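You operate a simulated robot arm through the tools that you are given. There is no shell and no other tool.

You run a simulated robot arm. Do the job below in one go: nothing can be reset, and whatever is moved stays where it is left.

## Task
Shut off and vent the air, couple the yellow lead, then turn the air on.
Fine: the needle is at nought before the coupler goes on; the vent ends shut.

It is judged by the outcome, as a careful person would: the job done as asked, and still so three seconds after it is handed in. It fails if anything else is knocked over, pushed out of place, dropped, spilled or broken.

## Robot
A 7-joint arm with a two-finger parallel gripper, fixed in place. Base frame: the origin is at the foot of the arm, x ahead of it, y to its left, z up. Units: mm, degrees, N and s.
Its first joint turns from -166.0 to 166.0 degrees. Payload 3.43 kg.
The TCP is the grasp point between the finger pads, 30 mm short of the fingertips. In the tool frame z runs along the fingers and y along their closing line. The gripper opens to 94 mm. The fingers are 28 mm wide and 10 mm thick; the gripper's body (50 by 96 mm) begins 55 mm behind the TCP.
Orientation is told as [roll, pitch, yaw] about the base's x, y, z axes, in that order, counted from this pose: with the fingers straight down and closing along the base's y, the tool's x points along the base's -x, its y along +y and its z along -z.

## Interface
- The arm moves only by the tool drive_tool. Its argument "targets" is a list of rows, each a list of 3 entries, a list of its own where there are three numbers: the shift along the tool's x, y, z in mm, then the turn, a rotation vector about the tool's x, y, z in degrees, then the gripper command, from -1 (fully open) to 1 (shut), values between in proportion. In form: [[[x, y, z], [ax, ay, az], claw], ...]. A call has 1 to 20 rows; each row is the pose to reach, as a shift and turn from the pose commanded when the call began, along the tool's axes at that moment. A row lasts 0.2 s, in which the tool goes at most 50 mm and 8.6 degrees; a call with a longer step from one row to the next is refused whole, and so is a gripper value outside its range. A pose out of reach is approached as far as the arm can. The call stops where the force on the tool passes 90 N (or 10 N more than at its start, if that is more) or the arm is blocked; 0.2 s more then pass. The fingers move at their own pace (about 45 mm/s each) and stop on an object; they squeeze with about 43 N. The grip force told is the motor's: it shows also when the fingers shut on nothing. Time passes only in rows, and 0.2 s behind the last, so rows that repeat a pose let the fingers close. It gives the time, the measured TCP pose, the force on the tool (base axes), the opening and the grip force at its end, in the units of the frame above (readings bear some noise), with the torque about the TCP (base axes, N m) and any sound that the robot's microphone picked up, and new pictures: "show" is both (left out), scene, wrist or none.
- Cameras (640 x 400 px; columns grow to the right, rows downward): "scene" is fixed at [49.2, 642.1, 1553.5]; the picture's right is [-0.31, -0.95, 0.00], its down [-0.69, 0.22, -0.69] and it looks along [0.66, -0.21, -0.73] (base axes); focal length 358 px, centre (320, 200). "wrist" rides on the gripper at [76, 14, -103] in the tool frame; the picture's right is [-0.18, 0.98, 0.00], its down [-0.75, -0.14, -0.64] and it looks along [-0.63, -0.12, 0.77] (tool axes); focal length 243 px, centre (320, 200). There is no depth. A picture from a camera that has moved, and an enlarged one, comes with that camera's place and axes in the base frame and with its lens. The place of the scene camera against the robot may be out by one fixed shift of up to 12 mm in any direction.
- lift_body(by): slides the trunk up (or, below 0, down) by that many mm; the arm rides with it, the base frame stays. It gives what a move gives, with no picture.
- zoom(camera, box): a new picture of the part [left, top, right, bottom] of that camera's present view, enlarged. The clock stands still meanwhile.
- sign_off(): hands the job in; it is judged then, once.

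Nothing tells you positions but the pictures and the camera data. Unless the task says otherwise, let go and move clear before handing in.

The tools are called by a JSON object that holds its "api" and its "payload". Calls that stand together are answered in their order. drive_tool: Moves the arm, as the interface text tells. Its arguments: {"type":"object","properties":{"targets":{"type":"array"},"show":{"type":"string","enum":["both","scene","wrist","none"]}},"required":["targets"]} The other tools are called the same way: lift_body (by) slides the trunk up or down; zoom (camera, box) takes an enlarged picture of a part of a camera's view; sign_off () hands the job in.

At the start:

```text
time: 0.0
position: [354.1, 415.7, 1184.6]
ee_rot: [0.0, 0.0, -0.1]
force: [0.5, -0.2, 0.2]
moment: [-0.02, -0.02, -0.01]
finger_gap: 94.0
finger_force: 0.0
trunk travel left (down, up): [-525.0, 85.0]
```

scene: 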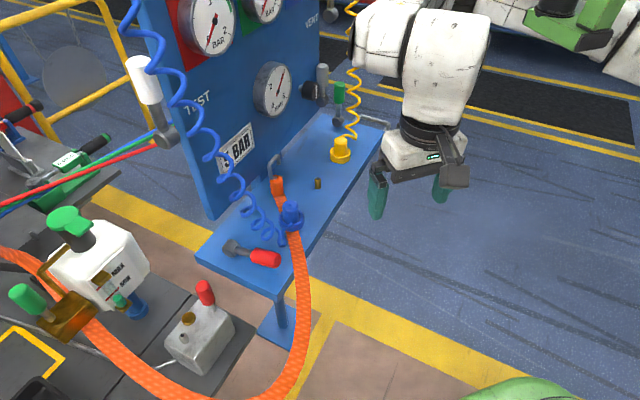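
wrist: 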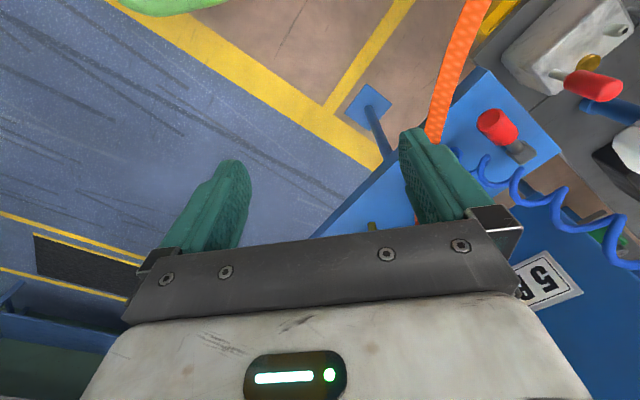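

I see a blue test panel with gauges, a bench shelf with a blue and a yellow coupler on coiled leads, a red-handled valve and some green/grey handles. Before moving I'll enlarge the view to identify each one.

{"api": "zoom", "payload": {"camera": "scene", "box": [180, 0, 400, 138]}}

{"api": "zoom", "payload": {"camera": "scene", "box": [180, 130, 400, 268]}}

{"api": "zoom", "payload": {"camera": "scene", "box": [0, 0, 220, 138]}}

{"api": "zoom", "payload": {"camera": "scene", "box": [0, 180, 320, 380]}}

```text
2.90 times, centred on (290, 69) of scene
camera zoom: at [49.2, 642.1, 1553.5], right [-0.31, -0.95, 0.0], down [-0.69, 0.22, -0.69], along [0.66, -0.21, -0.73], focal length 1037 px, centre (407, 580)
```

zoom: 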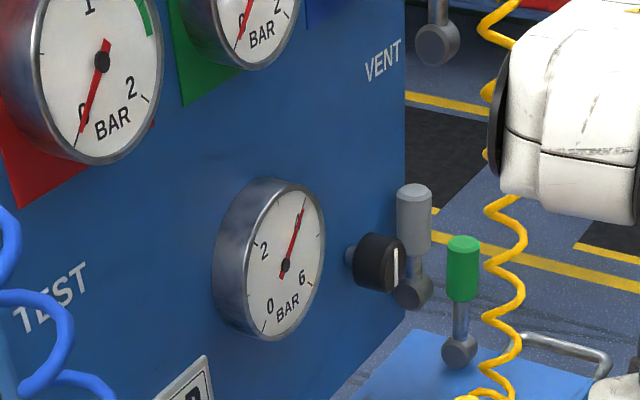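

```text
2.90 times, centred on (290, 199) of scene
camera zoom: at [49.2, 642.1, 1553.5], right [-0.31, -0.95, 0.0], down [-0.69, 0.22, -0.69], along [0.66, -0.21, -0.73], focal length 1037 px, centre (407, 203)
```

zoom: 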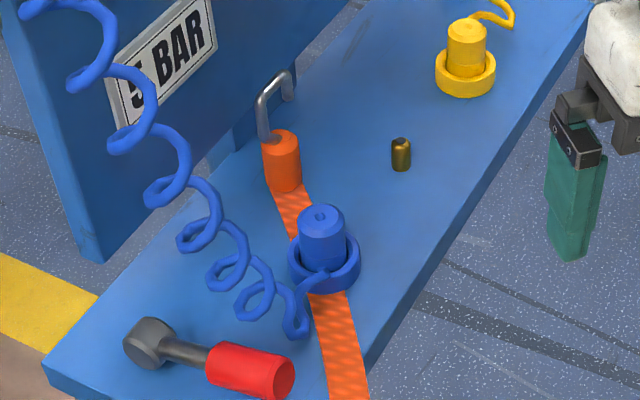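

```text
2.90 times, centred on (110, 69) of scene
camera zoom: at [49.2, 642.1, 1553.5], right [-0.31, -0.95, 0.0], down [-0.69, 0.22, -0.69], along [0.66, -0.21, -0.73], focal length 1037 px, centre (929, 580)
```

zoom: 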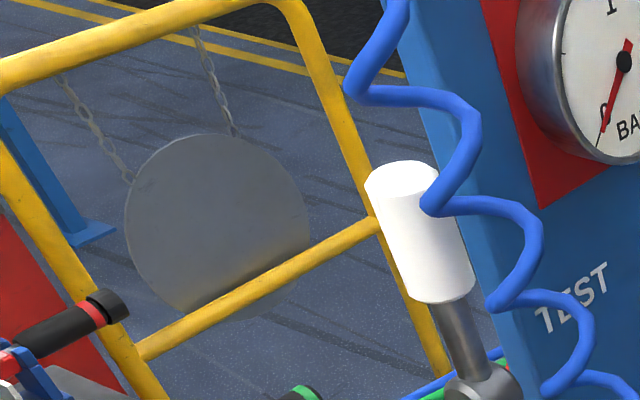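

```text
2.00 times, centred on (160, 280) of scene
camera zoom: at [49.2, 642.1, 1553.5], right [-0.31, -0.95, 0.0], down [-0.69, 0.22, -0.69], along [0.66, -0.21, -0.73], focal length 716 px, centre (640, 40)
```

zoom: 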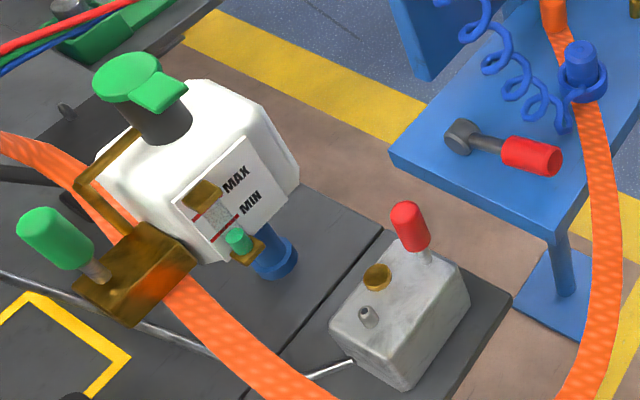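

The panel faces the robot at an angle, and the shelf runs from about (440, 625) to (845, 335) at z of roughly 970. I'll back off a little and turn the wrist camera toward the panel to see the valves.

{"api": "drive_tool", "payload": {"targets": [[[-16, -24, -9], [0, 0, -7], -1], [[-33, -47, -18], [0, 0, -14], -1], [[-50, -71, -28], [0, 0, -21], -1], [[-66, -95, -37], [0, 0, -28], -1], [[-83, -119, -46], [0, 0, -35], -1], [[-99, -142, -56], [0, 0, -42], -1], [[-116, -166, -65], [0, 0, -50], -1]]}}

```text
time: 1.5
position: [464.0, 251.1, 1198.6]
ee_rot: [-7.4, 6.1, 42.5]
force: [0.4, 0.3, 0.0]
moment: [-0.01, -0.04, 0.01]
finger_gap: 94.2
finger_force: 0.1
trunk travel left (down, up): [-525.0, 85.0]
stopped in row 7: the arm was blocked; the commanded pose is now the measured one
camera wrist: at [398.6, 227.3, 1305.8], right [-0.53, 0.83, -0.15], down [0.64, 0.51, 0.57], along [0.55, 0.21, -0.81], focal length 243 px, centre (320, 200)
```

scene: 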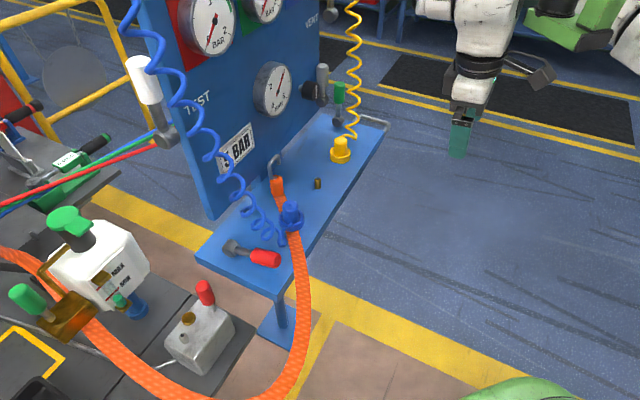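
wrist: 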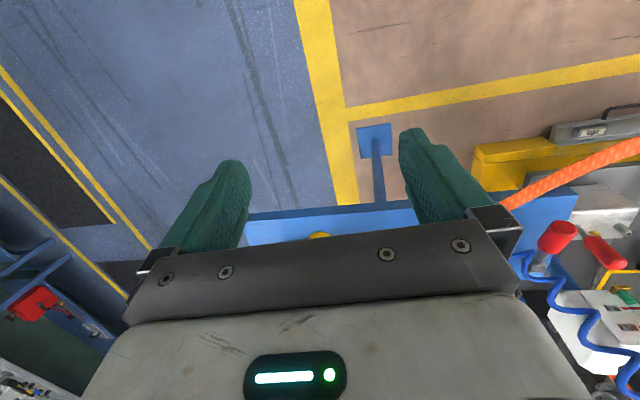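

The arm is clear of the bench now. I'll zoom in on the controls from the scene camera.

{"api": "zoom", "payload": {"camera": "scene", "box": [240, 50, 400, 150]}}

{"api": "zoom", "payload": {"camera": "scene", "box": [260, 0, 400, 87]}}

{"api": "zoom", "payload": {"camera": "scene", "box": [280, 120, 400, 195]}}

{"api": "zoom", "payload": {"camera": "scene", "box": [200, 190, 320, 265]}}

{"api": "zoom", "payload": {"camera": "scene", "box": [110, 0, 270, 100]}}

{"api": "zoom", "payload": {"camera": "scene", "box": [110, 80, 270, 180]}}

```text
4.00 times, centred on (320, 100) of scene
camera zoom: at [49.2, 642.1, 1553.5], right [-0.31, -0.95, 0.0], down [-0.69, 0.22, -0.69], along [0.66, -0.21, -0.73], focal length 1431 px, centre (320, 600)
```

zoom: 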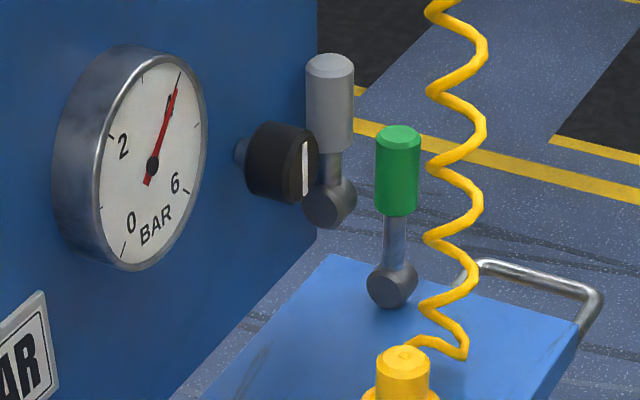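

```text
4.57 times, centred on (330, 44) of scene
camera zoom: at [49.2, 642.1, 1553.5], right [-0.31, -0.95, 0.0], down [-0.69, 0.22, -0.69], along [0.66, -0.21, -0.73], focal length 1635 px, centre (274, 915)
```

zoom: 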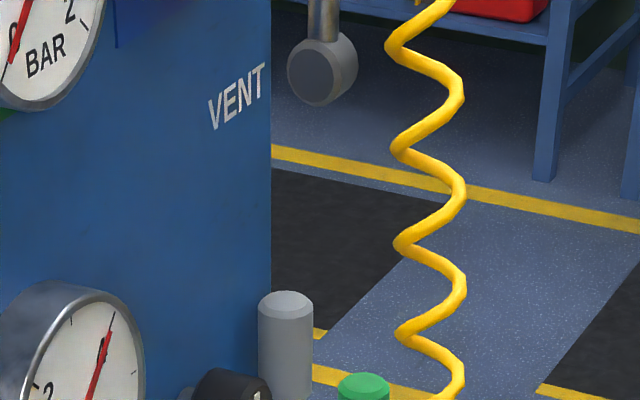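

```text
5.33 times, centred on (340, 158) of scene
camera zoom: at [49.2, 642.1, 1553.5], right [-0.31, -0.95, 0.0], down [-0.69, 0.22, -0.69], along [0.66, -0.21, -0.73], focal length 1908 px, centre (213, 427)
```

zoom: 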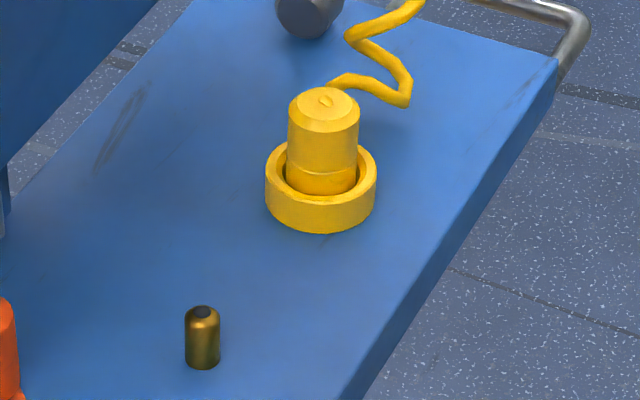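

```text
5.33 times, centred on (260, 228) of scene
camera zoom: at [49.2, 642.1, 1553.5], right [-0.31, -0.95, 0.0], down [-0.69, 0.22, -0.69], along [0.66, -0.21, -0.73], focal length 1908 px, centre (640, 53)
```

zoom: 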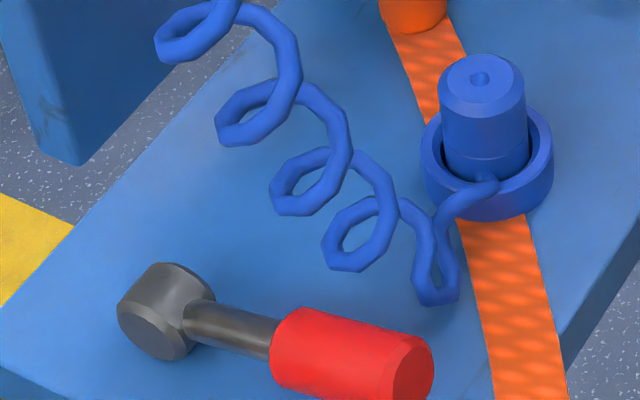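

```text
4.00 times, centred on (190, 50) of scene
camera zoom: at [49.2, 642.1, 1553.5], right [-0.31, -0.95, 0.0], down [-0.69, 0.22, -0.69], along [0.66, -0.21, -0.73], focal length 1431 px, centre (840, 800)
```

zoom: 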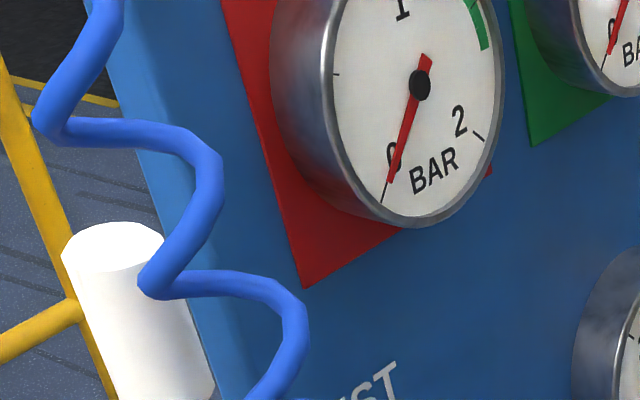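

```text
4.00 times, centred on (190, 130) of scene
camera zoom: at [49.2, 642.1, 1553.5], right [-0.31, -0.95, 0.0], down [-0.69, 0.22, -0.69], along [0.66, -0.21, -0.73], focal length 1431 px, centre (840, 480)
```

zoom: 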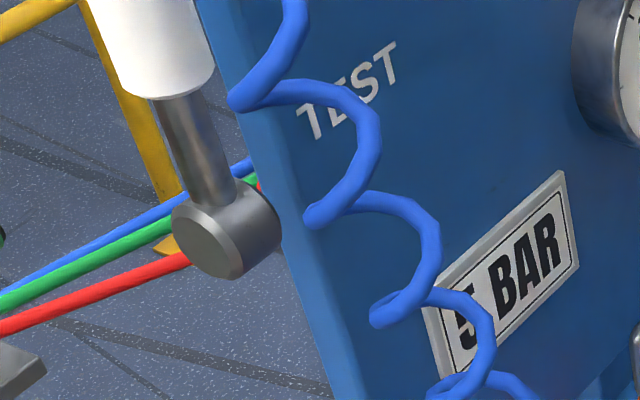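

The controls I can make out are a red lever at the near end of the shelf, a green lever at the far end, a gray lever by the black knob, and a white lever by "TEST". There's a further lever by "VENT". The lower gauge reads about 4 bar. I'll tilt the wrist camera toward the panel for a second viewpoint.

{"api": "drive_tool", "payload": {"targets": [[[0, 0, 0], [0, -8, 0], -1], [[0, 0, 0], [0, -16, 0], -1], [[0, 0, 0], [0, -24, 0], -1], [[0, 0, 0], [0, -32, 0], -1], [[0, 0, 0], [0, -40, 0], -1], [[0, 0, 0], [0, -48, 0], -1], [[0, 0, 0], [0, -52, 0], -1]], "show": "wrist"}}

```text
time: 2.4
position: [505.5, 292.6, 1201.5]
ee_rot: [-5.7, -18.7, 31.9]
force: [0.0, 0.6, 0.6]
moment: [0.0, 0.04, 0.03]
finger_gap: 94.1
finger_force: 0.0
trunk travel left (down, up): [-525.0, 85.0]
stopped in row 4: the arm was blocked; the commanded pose is now the measured one
camera wrist: at [404.1, 258.3, 1272.7], right [-0.34, 0.94, -0.03], down [0.47, 0.2, 0.86], along [0.81, 0.28, -0.51], focal length 243 px, centre (320, 200)
```

wrist: 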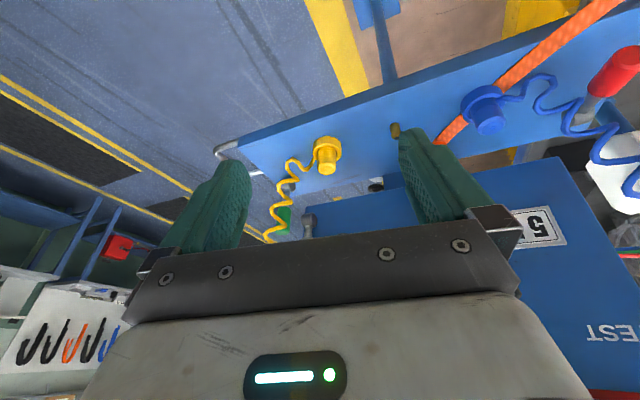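

This second view helps. It puts the nipple near (630, 462), the yellow coupler near (716, 376) and the blue coupler near (545, 551), so the row runs at about -45°. Next I'll zoom into this wrist view.

{"api": "zoom", "payload": {"camera": "wrist", "box": [230, 100, 430, 225]}}

{"api": "zoom", "payload": {"camera": "wrist", "box": [440, 40, 640, 165]}}

{"api": "zoom", "payload": {"camera": "wrist", "box": [230, 160, 430, 285]}}

```text
3.20 times, centred on (330, 162) of wrist
camera zoom: at [404.1, 258.3, 1272.7], right [-0.34, 0.94, -0.03], down [0.47, 0.2, 0.86], along [0.81, 0.28, -0.51], focal length 776 px, centre (288, 320)
```

zoom: 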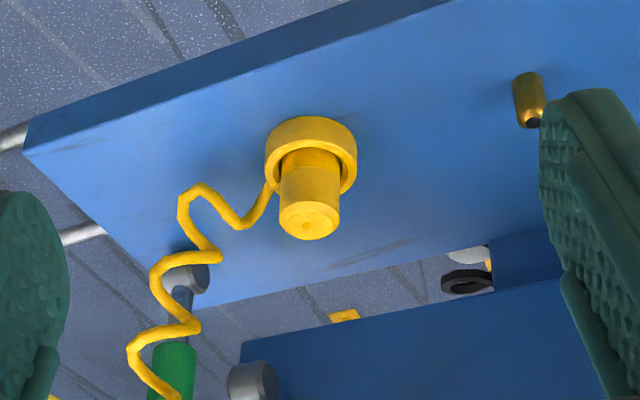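

```text
3.20 times, centred on (540, 102) of wrist
camera zoom: at [404.1, 258.3, 1272.7], right [-0.34, 0.94, -0.03], down [0.47, 0.2, 0.86], along [0.81, 0.28, -0.51], focal length 776 px, centre (-384, 512)
```

zoom: 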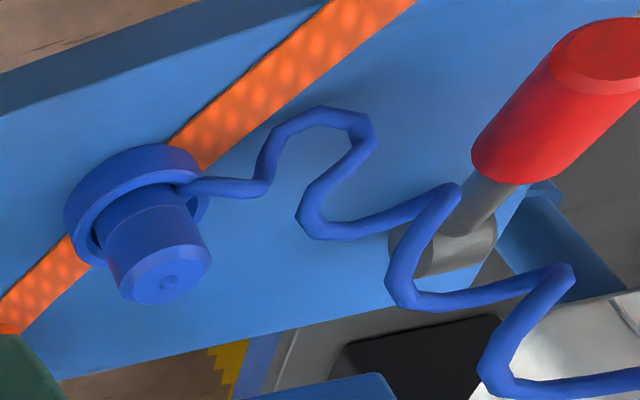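

```text
3.20 times, centred on (330, 222) of wrist
camera zoom: at [404.1, 258.3, 1272.7], right [-0.34, 0.94, -0.03], down [0.47, 0.2, 0.86], along [0.81, 0.28, -0.51], focal length 776 px, centre (288, 128)
```

zoom: 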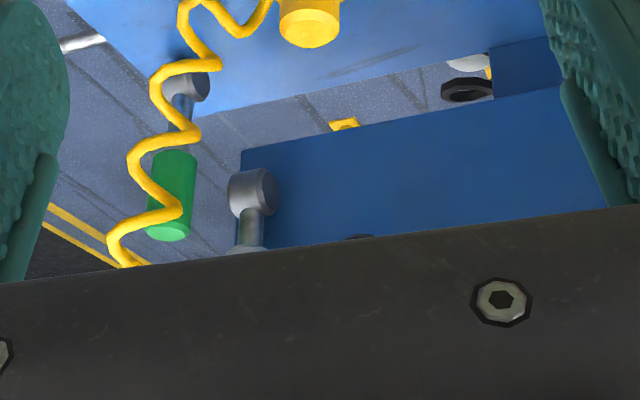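

The near-mirror positions suggest the lever by "VENT" sits at the panel's upper right, around (867, 358, 1250), with its handle out of the scene view. I'll raise the trunk and look for more labels.

{"api": "lift_body", "payload": {"by": 85}}

{"api": "zoom", "payload": {"camera": "wrist", "box": [0, 0, 640, 400]}}

```text
time: 3.6
position: [504.2, 292.7, 1286.6]
ee_rot: [-5.8, -18.8, 32.1]
force: [1.0, -0.4, -0.3]
moment: [0.02, -0.02, -0.01]
finger_gap: 94.1
finger_force: 0.0
trunk travel left (down, up): [-610.0, 0.0]
```

```text
1.00 times, centred on (320, 200) of wrist (not enlarged: the box is as wide or as high as the picture)
camera zoom: at [403.4, 258.6, 1357.7], right [-0.34, 0.94, -0.04], down [0.47, 0.2, 0.86], along [0.81, 0.28, -0.51], focal length 243 px, centre (320, 200)
```

zoom: 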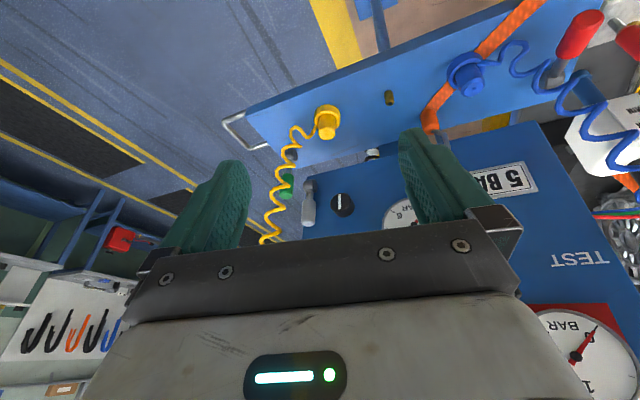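

Raising the trunk gave a clearer view of the panel. I'll tilt the camera further up to see the upper-right area and its lever.

{"api": "drive_tool", "payload": {"targets": [[[0, 0, 0], [0, -8, 0], -1], [[0, 0, 0], [0, -16, 0], -1], [[0, 0, 0], [0, -24, 0], -1]], "show": "wrist"}}

```text
time: 4.4
position: [545.6, 325.7, 1288.8]
ee_rot: [-3.7, -36.8, 20.8]
force: [1.3, -0.3, -0.1]
moment: [0.04, -0.01, 0.01]
finger_gap: 93.9
finger_force: 0.1
trunk travel left (down, up): [-610.0, 0.0]
stopped in row 3: the arm was blocked; the commanded pose is now the measured one
camera wrist: at [425.2, 301.7, 1325.7], right [-0.17, 0.98, 0.06], down [0.23, -0.02, 0.97], along [0.96, 0.18, -0.23], focal length 243 px, centre (320, 200)
```

wrist: 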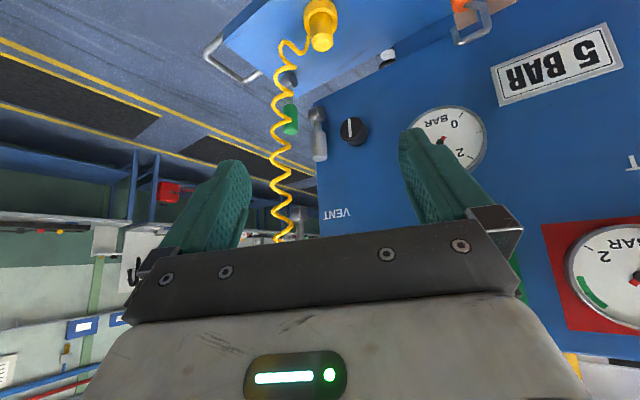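

Now I can see VENT and the right side of the panel. I'll zoom in there.

{"api": "zoom", "payload": {"camera": "wrist", "box": [250, 60, 410, 160]}}

{"api": "zoom", "payload": {"camera": "wrist", "box": [250, 145, 410, 245]}}

{"api": "zoom", "payload": {"camera": "wrist", "box": [400, 0, 640, 150]}}

{"api": "zoom", "payload": {"camera": "wrist", "box": [200, 0, 400, 125]}}

```text
4.00 times, centred on (330, 110) of wrist
camera zoom: at [425.2, 301.7, 1325.7], right [-0.17, 0.98, 0.06], down [0.23, -0.02, 0.97], along [0.96, 0.18, -0.23], focal length 970 px, centre (280, 560)
```

zoom: 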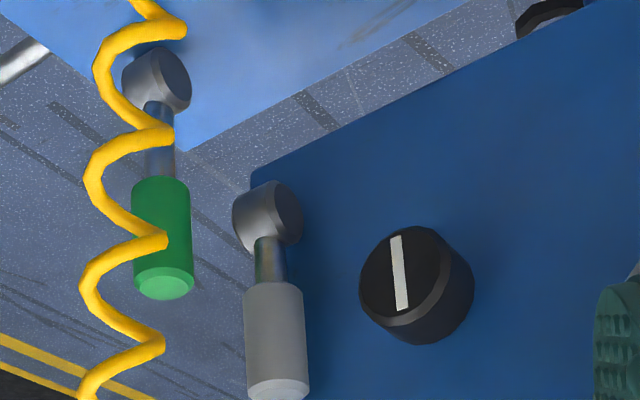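

```text
4.00 times, centred on (330, 195) of wrist
camera zoom: at [425.2, 301.7, 1325.7], right [-0.17, 0.98, 0.06], down [0.23, -0.02, 0.97], along [0.96, 0.18, -0.23], focal length 970 px, centre (280, 220)
```

zoom: 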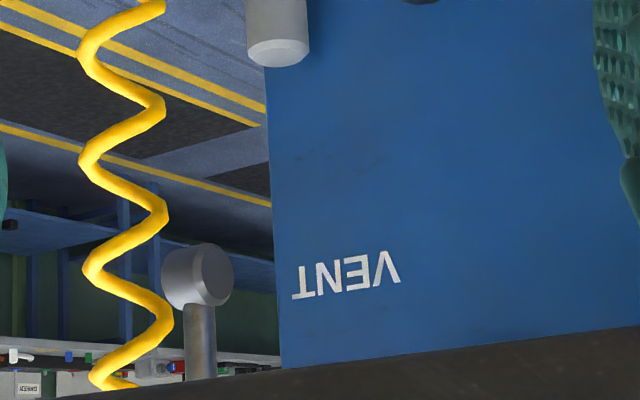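

```text
2.67 times, centred on (520, 75) of wrist
camera zoom: at [425.2, 301.7, 1325.7], right [-0.17, 0.98, 0.06], down [0.23, -0.02, 0.97], along [0.96, 0.18, -0.23], focal length 647 px, centre (-213, 533)
```

zoom: 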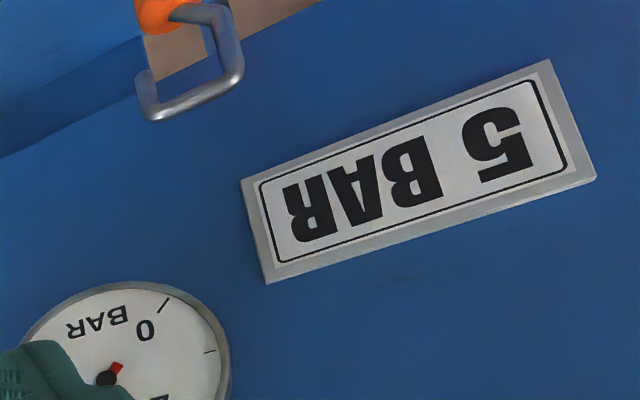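

```text
3.20 times, centred on (300, 62) of wrist
camera zoom: at [425.2, 301.7, 1325.7], right [-0.17, 0.98, 0.06], down [0.23, -0.02, 0.97], along [0.96, 0.18, -0.23], focal length 776 px, centre (384, 640)
```

zoom: 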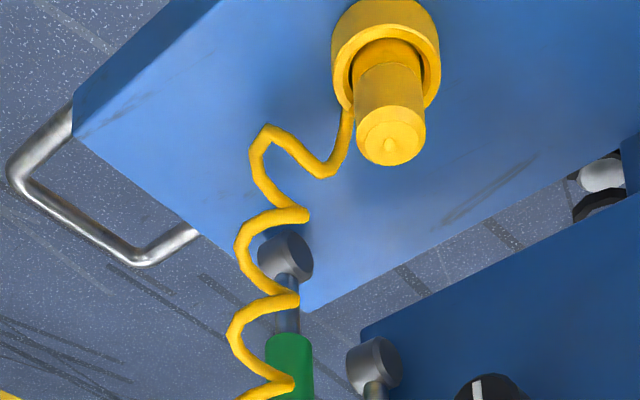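

The VENT label clearly goes with the lever at the panel's upper right, matching TEST and the white lever on the left. I'll move right and turn to look at that lever and at how the yellow coil hangs.

{"api": "drive_tool", "payload": {"targets": [[[0, -18, 0], [-2.4, -3.3, -1.4], -1], [[0, -37, -1], [-4.8, -6.6, -2.8], -1], [[1, -55, -1], [-7.2, -10.0, -4.3], -1], [[1, -74, -2], [-9.6, -13.3, -5.7], -1], [[1, -92, -2], [-12.0, -16.6, -7.1], -1], [[1, -110, -2], [-14.5, -19.9, -8.5], -1], [[2, -129, -3], [-16.9, -23.2, -9.9], -1], [[2, -147, -3], [-19.3, -26.6, -11.4], -1], [[2, -166, -4], [-21.7, -29.9, -12.8], -1], [[2, -184, -4], [-24.1, -33.2, -14.2], -1]], "show": "both"}}

```text
time: 5.2
position: [603.6, 300.6, 1285.3]
ee_rot: [-1.2, -46.0, 17.1]
force: [0.5, 0.7, 0.0]
moment: [0.0, 0.01, 0.01]
finger_gap: 94.0
finger_force: 0.1
trunk travel left (down, up): [-610.0, 0.0]
stopped in row 3: the arm was blocked; the commanded pose is now the measured one
camera wrist: at [479.6, 278.5, 1303.3], right [-0.15, 0.98, 0.12], down [0.09, -0.1, 0.99], along [0.98, 0.16, -0.08], focal length 243 px, centre (320, 200)
```

scene: 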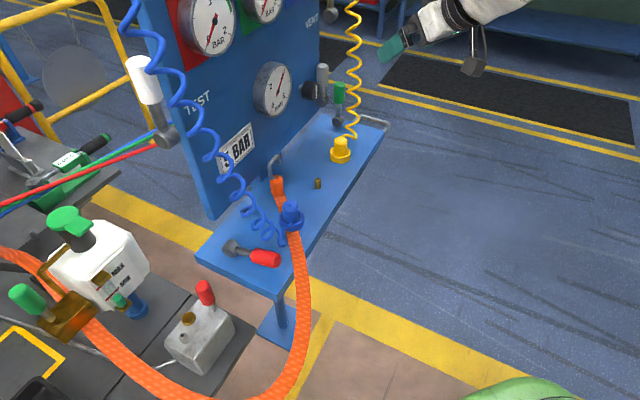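
wrist: 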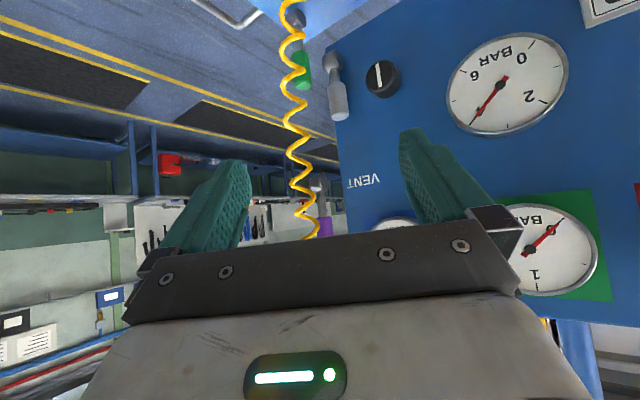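

Now I have a better view of the VENT lever and the coil. I'll zoom in.

{"api": "zoom", "payload": {"camera": "wrist", "box": [250, 140, 410, 240]}}

{"api": "zoom", "payload": {"camera": "wrist", "box": [250, 0, 410, 100]}}

{"api": "zoom", "payload": {"camera": "scene", "box": [300, 0, 400, 62]}}

```text
4.00 times, centred on (330, 190) of wrist
camera zoom: at [479.6, 278.5, 1303.3], right [-0.15, 0.98, 0.12], down [0.09, -0.1, 0.99], along [0.98, 0.16, -0.08], focal length 970 px, centre (280, 240)
```

zoom: 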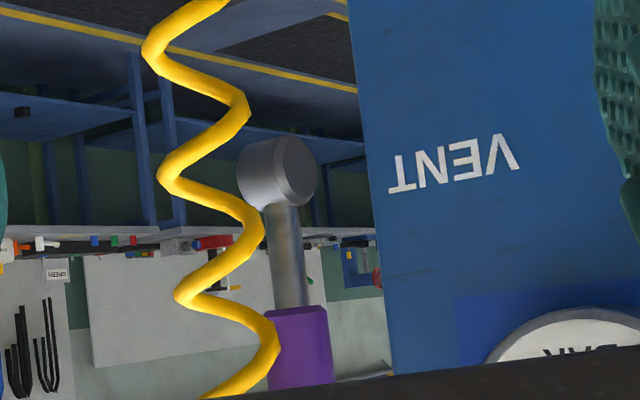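

```text
4.00 times, centred on (330, 50) of wrist
camera zoom: at [479.6, 278.5, 1303.3], right [-0.15, 0.98, 0.12], down [0.09, -0.1, 0.99], along [0.98, 0.16, -0.08], focal length 970 px, centre (280, 800)
```

zoom: 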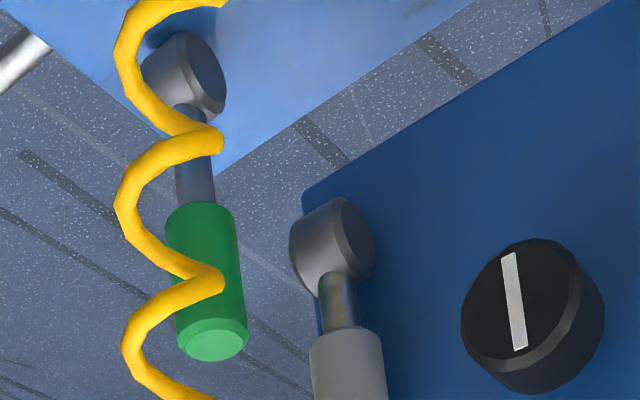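

```text
6.40 times, centred on (350, 31) of scene
camera zoom: at [49.2, 642.1, 1553.5], right [-0.31, -0.95, 0.0], down [-0.69, 0.22, -0.69], along [0.66, -0.21, -0.73], focal length 2290 px, centre (128, 1282)
```

zoom: 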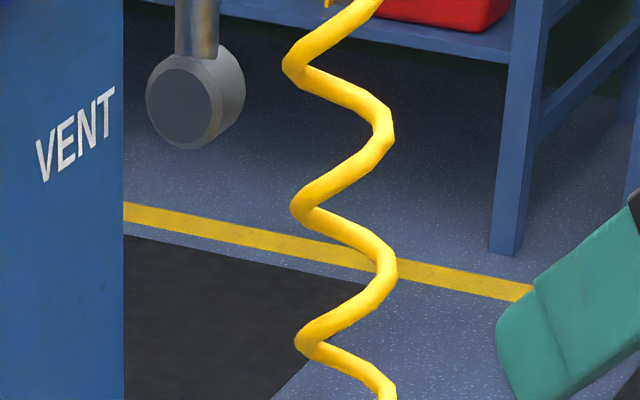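

The VENT lever has a purple handle, and it stands upright, as do the white, gray and green ones. Only the red lever lies forward. The arm seems too folded to tilt further, so I'll lower the trunk and then bring the tool back up.

{"api": "lift_body", "payload": {"by": -200}}

```text
time: 7.3
position: [604.3, 299.7, 1086.1]
ee_rot: [-1.2, -46.0, 17.0]
force: [0.0, 0.2, 0.3]
moment: [0.04, 0.01, 0.03]
finger_gap: 94.0
finger_force: 0.1
trunk travel left (down, up): [-410.0, 200.0]
```

With the trunk lower I should have more wrist range. I'll raise the tool and turn it toward the panel, keeping well back from the shelf.

{"api": "drive_tool", "payload": {"targets": [[[-10, -12, -14], [0, 0, 0], -1], [[-21, -25, -32], [0, 0, 0], -1], [[-33, -40, -50], [-2, -2.3, -1.2], -1], [[-45, -55, -68], [-4, -4.6, -2.3], -1], [[-57, -70, -86], [-6, -7, -3.5], -1], [[-69, -87, -104], [-8.5, -9.7, -4.9], -1], [[-80, -103, -122], [-11, -12.6, -6.3], -1], [[-91, -118, -140], [-13.5, -15.4, -7.8], -1], [[-102, -132, -157], [-16, -18.3, -9.2], -1], [[-113, -146, -173], [-18.4, -21, -10.6], -1], [[-113, -146, -173], [-20.8, -23.8, -12], -1]], "show": "both"}}

```text
time: 8.0
position: [605.6, 283.2, 1081.4]
ee_rot: [-11.0, -44.2, 25.1]
force: [0.4, -0.7, 0.6]
moment: [-0.01, -0.05, 0.03]
finger_gap: 94.0
finger_force: 0.1
trunk travel left (down, up): [-410.0, 200.0]
stopped in row 3: the arm was blocked; the commanded pose is now the measured one
camera wrist: at [482.8, 261.1, 1099.2], right [-0.17, 0.99, -0.01], down [0.08, 0.02, 1.0], along [0.98, 0.17, -0.08], focal length 243 px, centre (320, 200)
```

scene: 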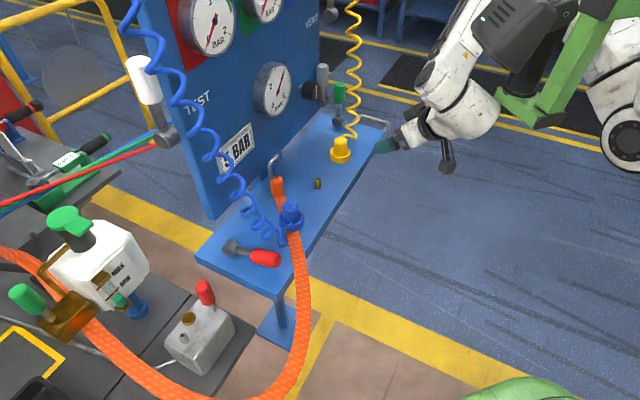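
wrist: 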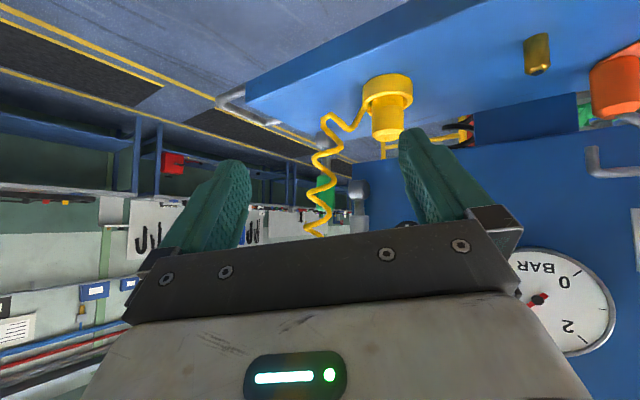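

The arm blocks while it's tilted this far forward. I'll tilt the tool back toward vertical first and raise it after that.

{"api": "drive_tool", "payload": {"targets": [[[0, 0, 0], [0, 5, 0], -1], [[0, 0, 0], [0, 10, 0], -1], [[0, 0, 0], [0, 15, 0], -1], [[0, 0, 0], [0, 20, 0], -1], [[0, 0, 0], [0, 25, 0], -1]], "show": "none"}}

```text
time: 9.2
position: [606.1, 282.0, 1084.6]
ee_rot: [-8.3, -19.4, 19.9]
force: [-0.4, 0.7, 0.1]
moment: [0.0, 0.03, -0.01]
finger_gap: 94.3
finger_force: 0.0
trunk travel left (down, up): [-410.0, 200.0]
```

That worked, so I'll move straight up now.

{"api": "drive_tool", "payload": {"targets": [[[-10, -4, -28], [0, 0, 0], -1], [[-20, -8, -56], [0, 0, 0], -1], [[-30, -12, -84], [0, 0, 0], -1], [[-40, -16, -112], [0, 0, 0], -1], [[-50, -20, -140], [0, 0, 0], -1]], "show": "scene"}}

```text
time: 10.4
position: [613.0, 278.5, 1225.8]
ee_rot: [-8.3, -18.2, 18.7]
force: [0.0, 0.1, -0.7]
moment: [0.0, -0.02, -0.04]
finger_gap: 94.1
finger_force: 0.0
trunk travel left (down, up): [-410.0, 200.0]
```

scene: 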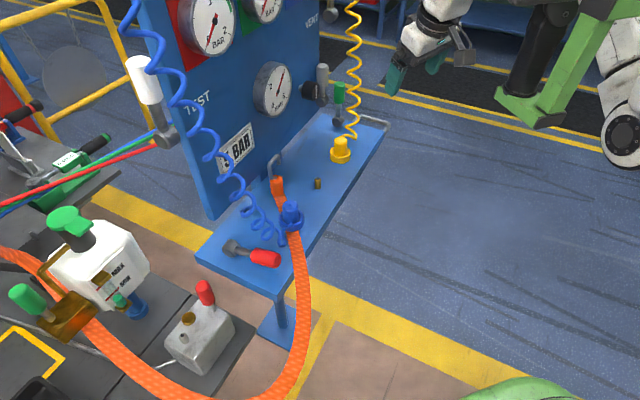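

Next, a gentle forward tilt at this height to test the range.

{"api": "drive_tool", "payload": {"targets": [[[0, 0, 0], [0, -5, 0], -1], [[0, 0, 0], [0, -10, 0], -1], [[0, 0, 0], [0, -15, 0], -1], [[0, 0, 0], [0, -20, 0], -1], [[0, 0, 0], [0, -25, 0], -1], [[0, 0, 0], [0, -30, 0], -1], [[0, 0, 0], [0, -35, 0], -1], [[0, 0, 0], [0, -40, 0], -1], [[0, 0, 0], [0, -45, 0], -1]], "show": "both"}}

```text
time: 11.2
position: [659.1, 294.3, 1248.3]
ee_rot: [-3.4, -30.8, 9.1]
force: [-0.1, -0.3, 0.4]
moment: [-0.02, 0.04, 0.01]
finger_gap: 93.9
finger_force: 0.0
trunk travel left (down, up): [-410.0, 200.0]
stopped in row 3: the arm was blocked; the commanded pose is now the measured one
camera wrist: at [540.9, 295.1, 1296.8], right [0.03, 1.0, 0.04], down [0.33, -0.05, 0.94], along [0.94, -0.01, -0.33], focal length 243 px, centre (320, 200)
```

scene: 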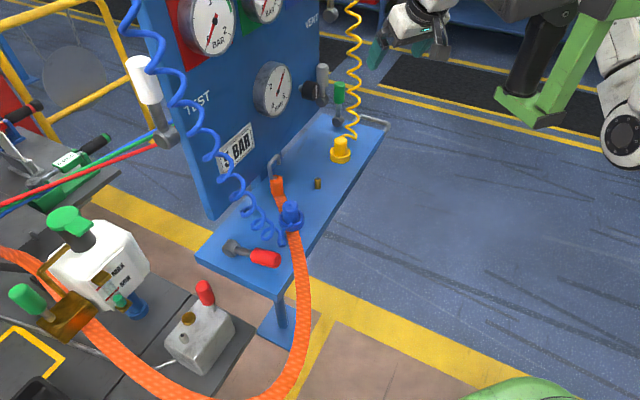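
wrist: 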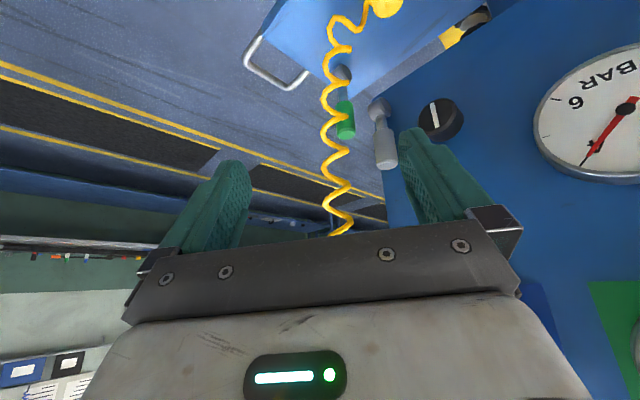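

My suspicion is a wrist-roll limit: every block came with the yaw turned the same way. I'll return to tool-down with the yaw turned the other way to test that.

{"api": "drive_tool", "payload": {"targets": [[[14, -2, 7], [0.6, 2.6, 3.1], -1], [[29, -4, 15], [1.2, 5.1, 6.2], -1], [[43, -6, 22], [1.8, 7.7, 9.3], -1], [[58, -8, 29], [2.4, 10.2, 12.4], -1], [[72, -9, 37], [3.0, 12.8, 15.5], -1], [[87, -11, 44], [3.7, 15.4, 18.6], -1], [[101, -13, 51], [4.3, 17.9, 21.7], -1], [[116, -15, 59], [4.9, 20.5, 24.8], -1], [[130, -17, 66], [5.5, 23, 27.9], -1], [[145, -19, 73], [6.1, 25.6, 31], -1], [[159, -21, 81], [6.7, 28.1, 34.1], -1], [[173, -23, 88], [7.3, 30.7, 37.2], -1]], "show": "scene"}}

```text
time: 13.8
position: [553.7, 249.9, 1088.4]
ee_rot: [0.3, -0.2, -28.7]
force: [0.6, 0.0, 0.2]
moment: [0.02, 0.02, -0.04]
finger_gap: 94.1
finger_force: 0.0
trunk travel left (down, up): [-410.0, 200.0]
```

scene: 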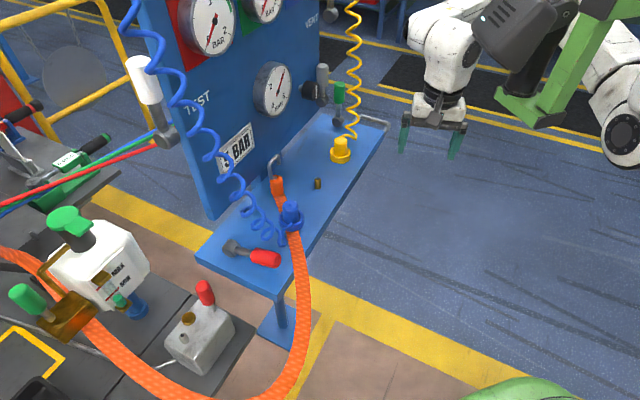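

Now I'll try the same forward tilt with this yaw.

{"api": "drive_tool", "payload": {"targets": [[[0, 0, 0], [-3.6, -2.7, 0], -1], [[0, 0, 0], [-7.2, -5.4, 0], -1], [[0, 0, 0], [-10.8, -8.1, 0], -1], [[0, 0, 0], [-14.4, -10.8, 0], -1], [[0, 0, 0], [-18, -13.5, 0], -1], [[0, 0, 0], [-21.6, -16.2, 0], -1], [[0, 0, 0], [-25.2, -18.9, 0], -1], [[0, 0, 0], [-28.8, -21.6, 0], -1], [[0, 0, 0], [-32.4, -24.3, 0], -1], [[0, 0, 0], [-36, -27, 0], -1], [[0, 0, 0], [-40, -30, 0], -1], [[0, 0, 0], [-44, -33, 0], -1], [[0, 0, 0], [-48, -36, 0], -1]], "show": "both"}}

```text
time: 15.5
position: [600.5, 275.4, 1100.6]
ee_rot: [29.3, -16.5, -43.6]
force: [-0.2, -0.1, -0.5]
moment: [0.02, 0.01, 0.0]
finger_gap: 94.0
finger_force: 0.1
trunk travel left (down, up): [-410.0, 200.0]
stopped in row 8: the arm was blocked; the commanded pose is now the measured one
camera wrist: at [503.9, 317.3, 1172.2], right [0.62, 0.59, 0.51], down [0.12, -0.72, 0.68], along [0.78, -0.36, -0.52], focal length 243 px, centre (320, 200)
```

scene: 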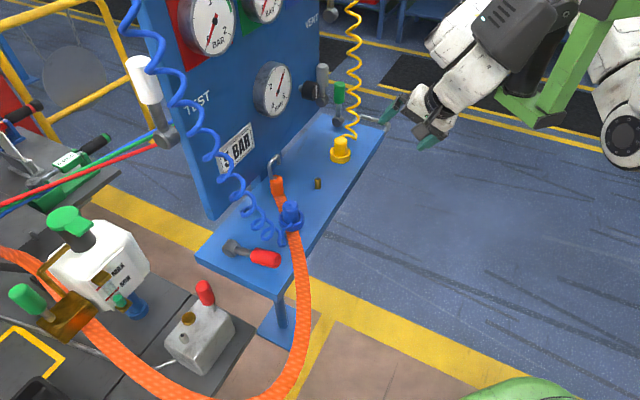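
wrist: 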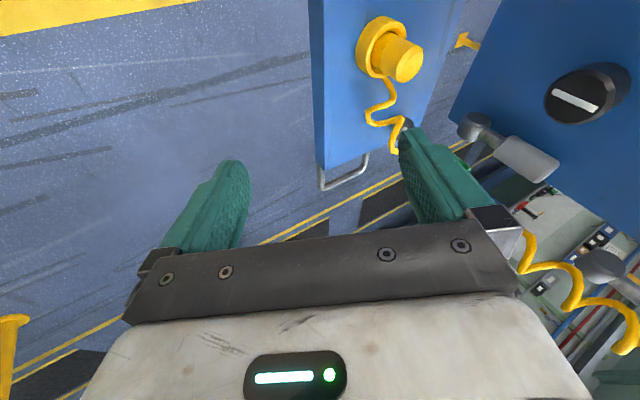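

The tilt limit turns out to depend on reach, not yaw, so I'll tilt only when the arm is extended. I'm going back to tool-down now, and then over to inspect the red lever and the near end of the shelf.

{"api": "drive_tool", "payload": {"targets": [[[10, -1, -5], [1.8, 2.2, -3.2], -1], [[19, -3, -10], [3.6, 4.4, -6.4], -1], [[29, -4, -15], [5.4, 6.6, -9.5], -1], [[39, -5, -20], [7.1, 8.8, -12.7], -1], [[49, -6, -25], [8.9, 11, -15.9], -1], [[58, -8, -30], [10.7, 13.2, -19.1], -1], [[68, -9, -35], [12.5, 15.3, -22.2], -1], [[78, -10, -40], [14.3, 17.5, -25.4], -1], [[88, -12, -45], [16.1, 19.7, -28.6], -1], [[97, -13, -50], [17.8, 21.9, -31.8], -1], [[107, -14, -55], [19.6, 24.1, -34.9], -1], [[117, -15, -60], [21.4, 26.3, -38.1], -1]], "show": "none"}}

{"api": "lift_body", "payload": {"by": 170}}

```text
time: 18.1
position: [482.6, 331.8, 1112.8]
ee_rot: [0.1, 0.0, 0.1]
force: [-0.3, 0.1, -0.1]
moment: [-0.01, 0.03, 0.04]
finger_gap: 94.0
finger_force: 0.1
trunk travel left (down, up): [-410.0, 200.0]
```

```text
time: 20.0
position: [482.7, 331.6, 1281.1]
ee_rot: [0.1, 0.0, 0.0]
force: [0.0, 1.2, 0.0]
moment: [0.0, 0.01, 0.0]
finger_gap: 93.8
finger_force: 0.1
trunk travel left (down, up): [-580.0, 30.0]
```

{"api": "drive_tool", "payload": {"targets": [[[10, 26, 10], [0, 0, -5.25], -1], [[21, 52, 20], [0, 0, -10.5], -1], [[31, 78, 30], [0, 0, -15.75], -1], [[42, 104, 40], [0, 0, -21], -1], [[52, 130, 51], [0, 0, -26.25], -1], [[62, 156, 61], [0, 0, -31.5], -1], [[73, 182, 71], [0, 0, -36.75], -1], [[83, 208, 81], [0, 0, -42], -1]], "show": "both"}}

```text
time: 22.0
position: [451.0, 532.8, 1205.6]
ee_rot: [0.1, -0.9, 36.7]
force: [0.2, 0.1, -0.5]
moment: [0.01, -0.01, 0.01]
finger_gap: 94.1
finger_force: 0.1
trunk travel left (down, up): [-580.0, 30.0]
stopped in row 8: the arm was blocked; the commanded pose is now the measured one
camera wrist: at [382.0, 497.4, 1308.7], right [-0.44, 0.9, 0.01], down [0.68, 0.33, 0.65], along [0.58, 0.29, -0.76], focal length 243 px, centre (320, 200)
```

scene: 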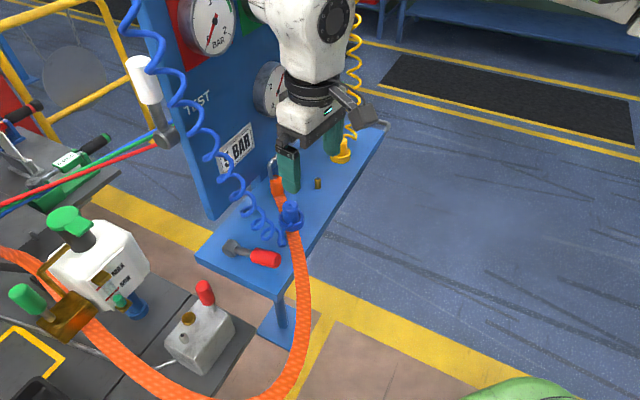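
wrist: 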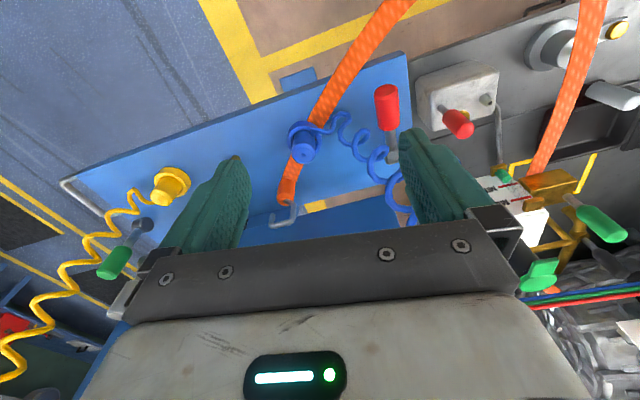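

The red lever is at the near end, with no labels on the shelf beside it. I think the wrist roll is close to one end of its travel here, so I'll back off and turn the gripper roughly half a turn the other way to use its comfortable range.

{"api": "drive_tool", "payload": {"targets": [[[14, -6, 0], [0, 0, 7], -1], [[28, -13, 0], [0, 0, 14], -1], [[43, -20, 0], [0, 0, 22], -1], [[57, -26, 0], [0, 0, 30], -1], [[71, -32, 0], [0, 0, 38], -1], [[86, -39, 0], [0, 0, 46], -1], [[100, -46, 0], [0, 0, 54], -1], [[114, -52, 0], [0, 0, 62], -1], [[114, -52, 0], [0, 0, 70], -1], [[114, -52, 0], [0, 0, 78], -1], [[114, -52, 0], [0, 0, 86], -1], [[114, -52, 0], [0, 0, 94], -1], [[114, -52, 0], [0, 0, 102], -1], [[114, -52, 0], [0, 0, 110], -1], [[114, -52, 0], [0, 0, 118], -1], [[114, -52, 0], [0, 0, 126], -1], [[114, -52, 0], [0, 0, 134], -1], [[114, -52, 0], [0, 0, 142], -1], [[114, -52, 0], [0, 0, 150], -1], [[114, -52, 0], [0, 0, 158], -1]], "show": "both"}}

```text
time: 26.2
position: [390.1, 423.3, 1205.7]
ee_rot: [0.1, 0.7, -121.3]
force: [-0.2, 0.5, -0.6]
moment: [0.03, 0.01, -0.01]
finger_gap: 93.9
finger_force: 0.1
trunk travel left (down, up): [-580.0, 30.0]
camera wrist: at [441.8, 479.5, 1309.3], right [0.74, -0.67, 0.0], down [-0.52, -0.58, 0.63], along [-0.42, -0.47, -0.78], focal length 243 px, centre (320, 200)
```

scene: 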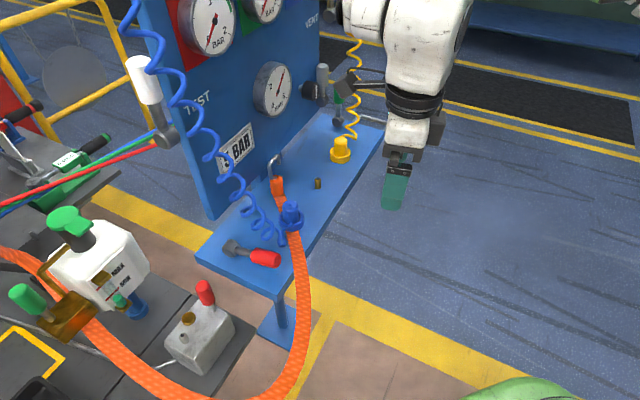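
wrist: 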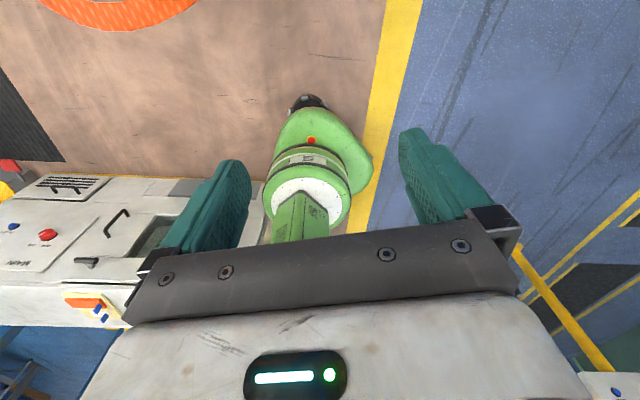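

That worked smoothly, so this wrist orientation has plenty of range. I'll test tilting the tool forward to horizontal here, which also points the camera at the panel.

{"api": "drive_tool", "payload": {"targets": [[[0, 0, 0], [0, 7, 0], -1], [[0, 0, 0], [0, 14, 0], -1], [[0, 0, 0], [0, 21, 0], -1], [[0, 0, 0], [0, 28, 0], -1], [[0, 0, 0], [0, 35, 0], -1], [[0, 0, 0], [0, 42, 0], -1], [[0, 0, 0], [0, 49, 0], -1], [[0, 0, 0], [0, 56, 0], -1], [[0, 0, 0], [0, 63, 0], -1], [[0, 0, 0], [0, 70, 0], -1], [[0, 0, 0], [0, 77, 0], -1], [[0, 0, 0], [0, 84, 0], -1]], "show": "both"}}

```text
time: 28.6
position: [509.0, 382.7, 1194.1]
ee_rot: [3.3, 75.4, -135.0]
force: [-0.4, -1.2, 0.0]
moment: [0.01, 0.0, 0.0]
finger_gap: 94.0
finger_force: 0.0
trunk travel left (down, up): [-580.0, 30.0]
stopped in row 12: the arm was blocked; the commanded pose is now the measured one
camera wrist: at [459.7, 319.1, 1293.9], right [0.62, -0.77, -0.16], down [-0.69, -0.44, -0.57], along [0.36, 0.47, -0.81], focal length 243 px, centre (320, 200)
```

scene: 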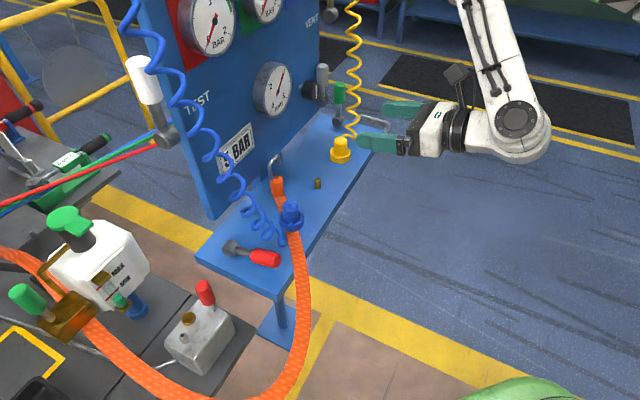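
wrist: 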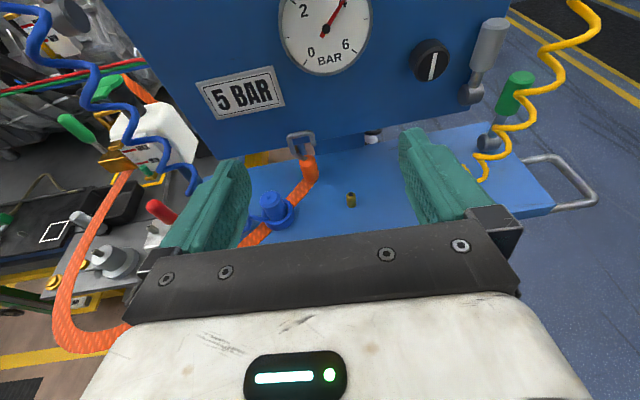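

That orientation gives an upright view of the panel and a nearly horizontal tool. I'll raise it and tilt a bit more to read the upper part of the panel.

{"api": "drive_tool", "payload": {"targets": [[[16, 5, -5], [0, 2, 0], -1], [[31, 9, -9], [0, 4, 0], -1], [[47, 14, -14], [0, 6, 0], -1], [[62, 19, -19], [0, 8, 0], -1], [[78, 24, -23], [0, 10, 0], -1], [[93, 28, -28], [0, 12, 0], -1], [[109, 33, -33], [0, 14, 0], -1], [[124, 38, -38], [0, 16, 0], -1]], "show": "wrist"}}

```text
time: 29.8
position: [545.3, 327.0, 1207.6]
ee_rot: [6.4, 76.1, -138.5]
force: [-0.7, 0.1, 0.6]
moment: [-0.02, -0.02, 0.02]
finger_gap: 94.1
finger_force: 0.0
out of reach, approached as far as the arm can: row 5
trunk travel left (down, up): [-580.0, 30.0]
stopped in row 5: the arm was blocked; the commanded pose is now the measured one
camera wrist: at [487.7, 270.3, 1306.9], right [0.54, -0.83, -0.15], down [-0.73, -0.36, -0.58], along [0.43, 0.42, -0.8], focal length 243 px, centre (320, 200)
```

wrist: 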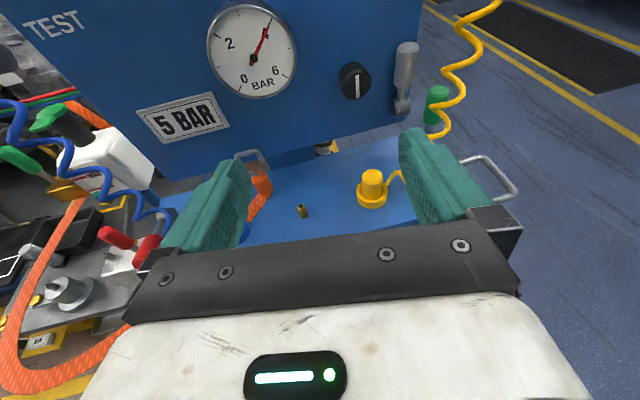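

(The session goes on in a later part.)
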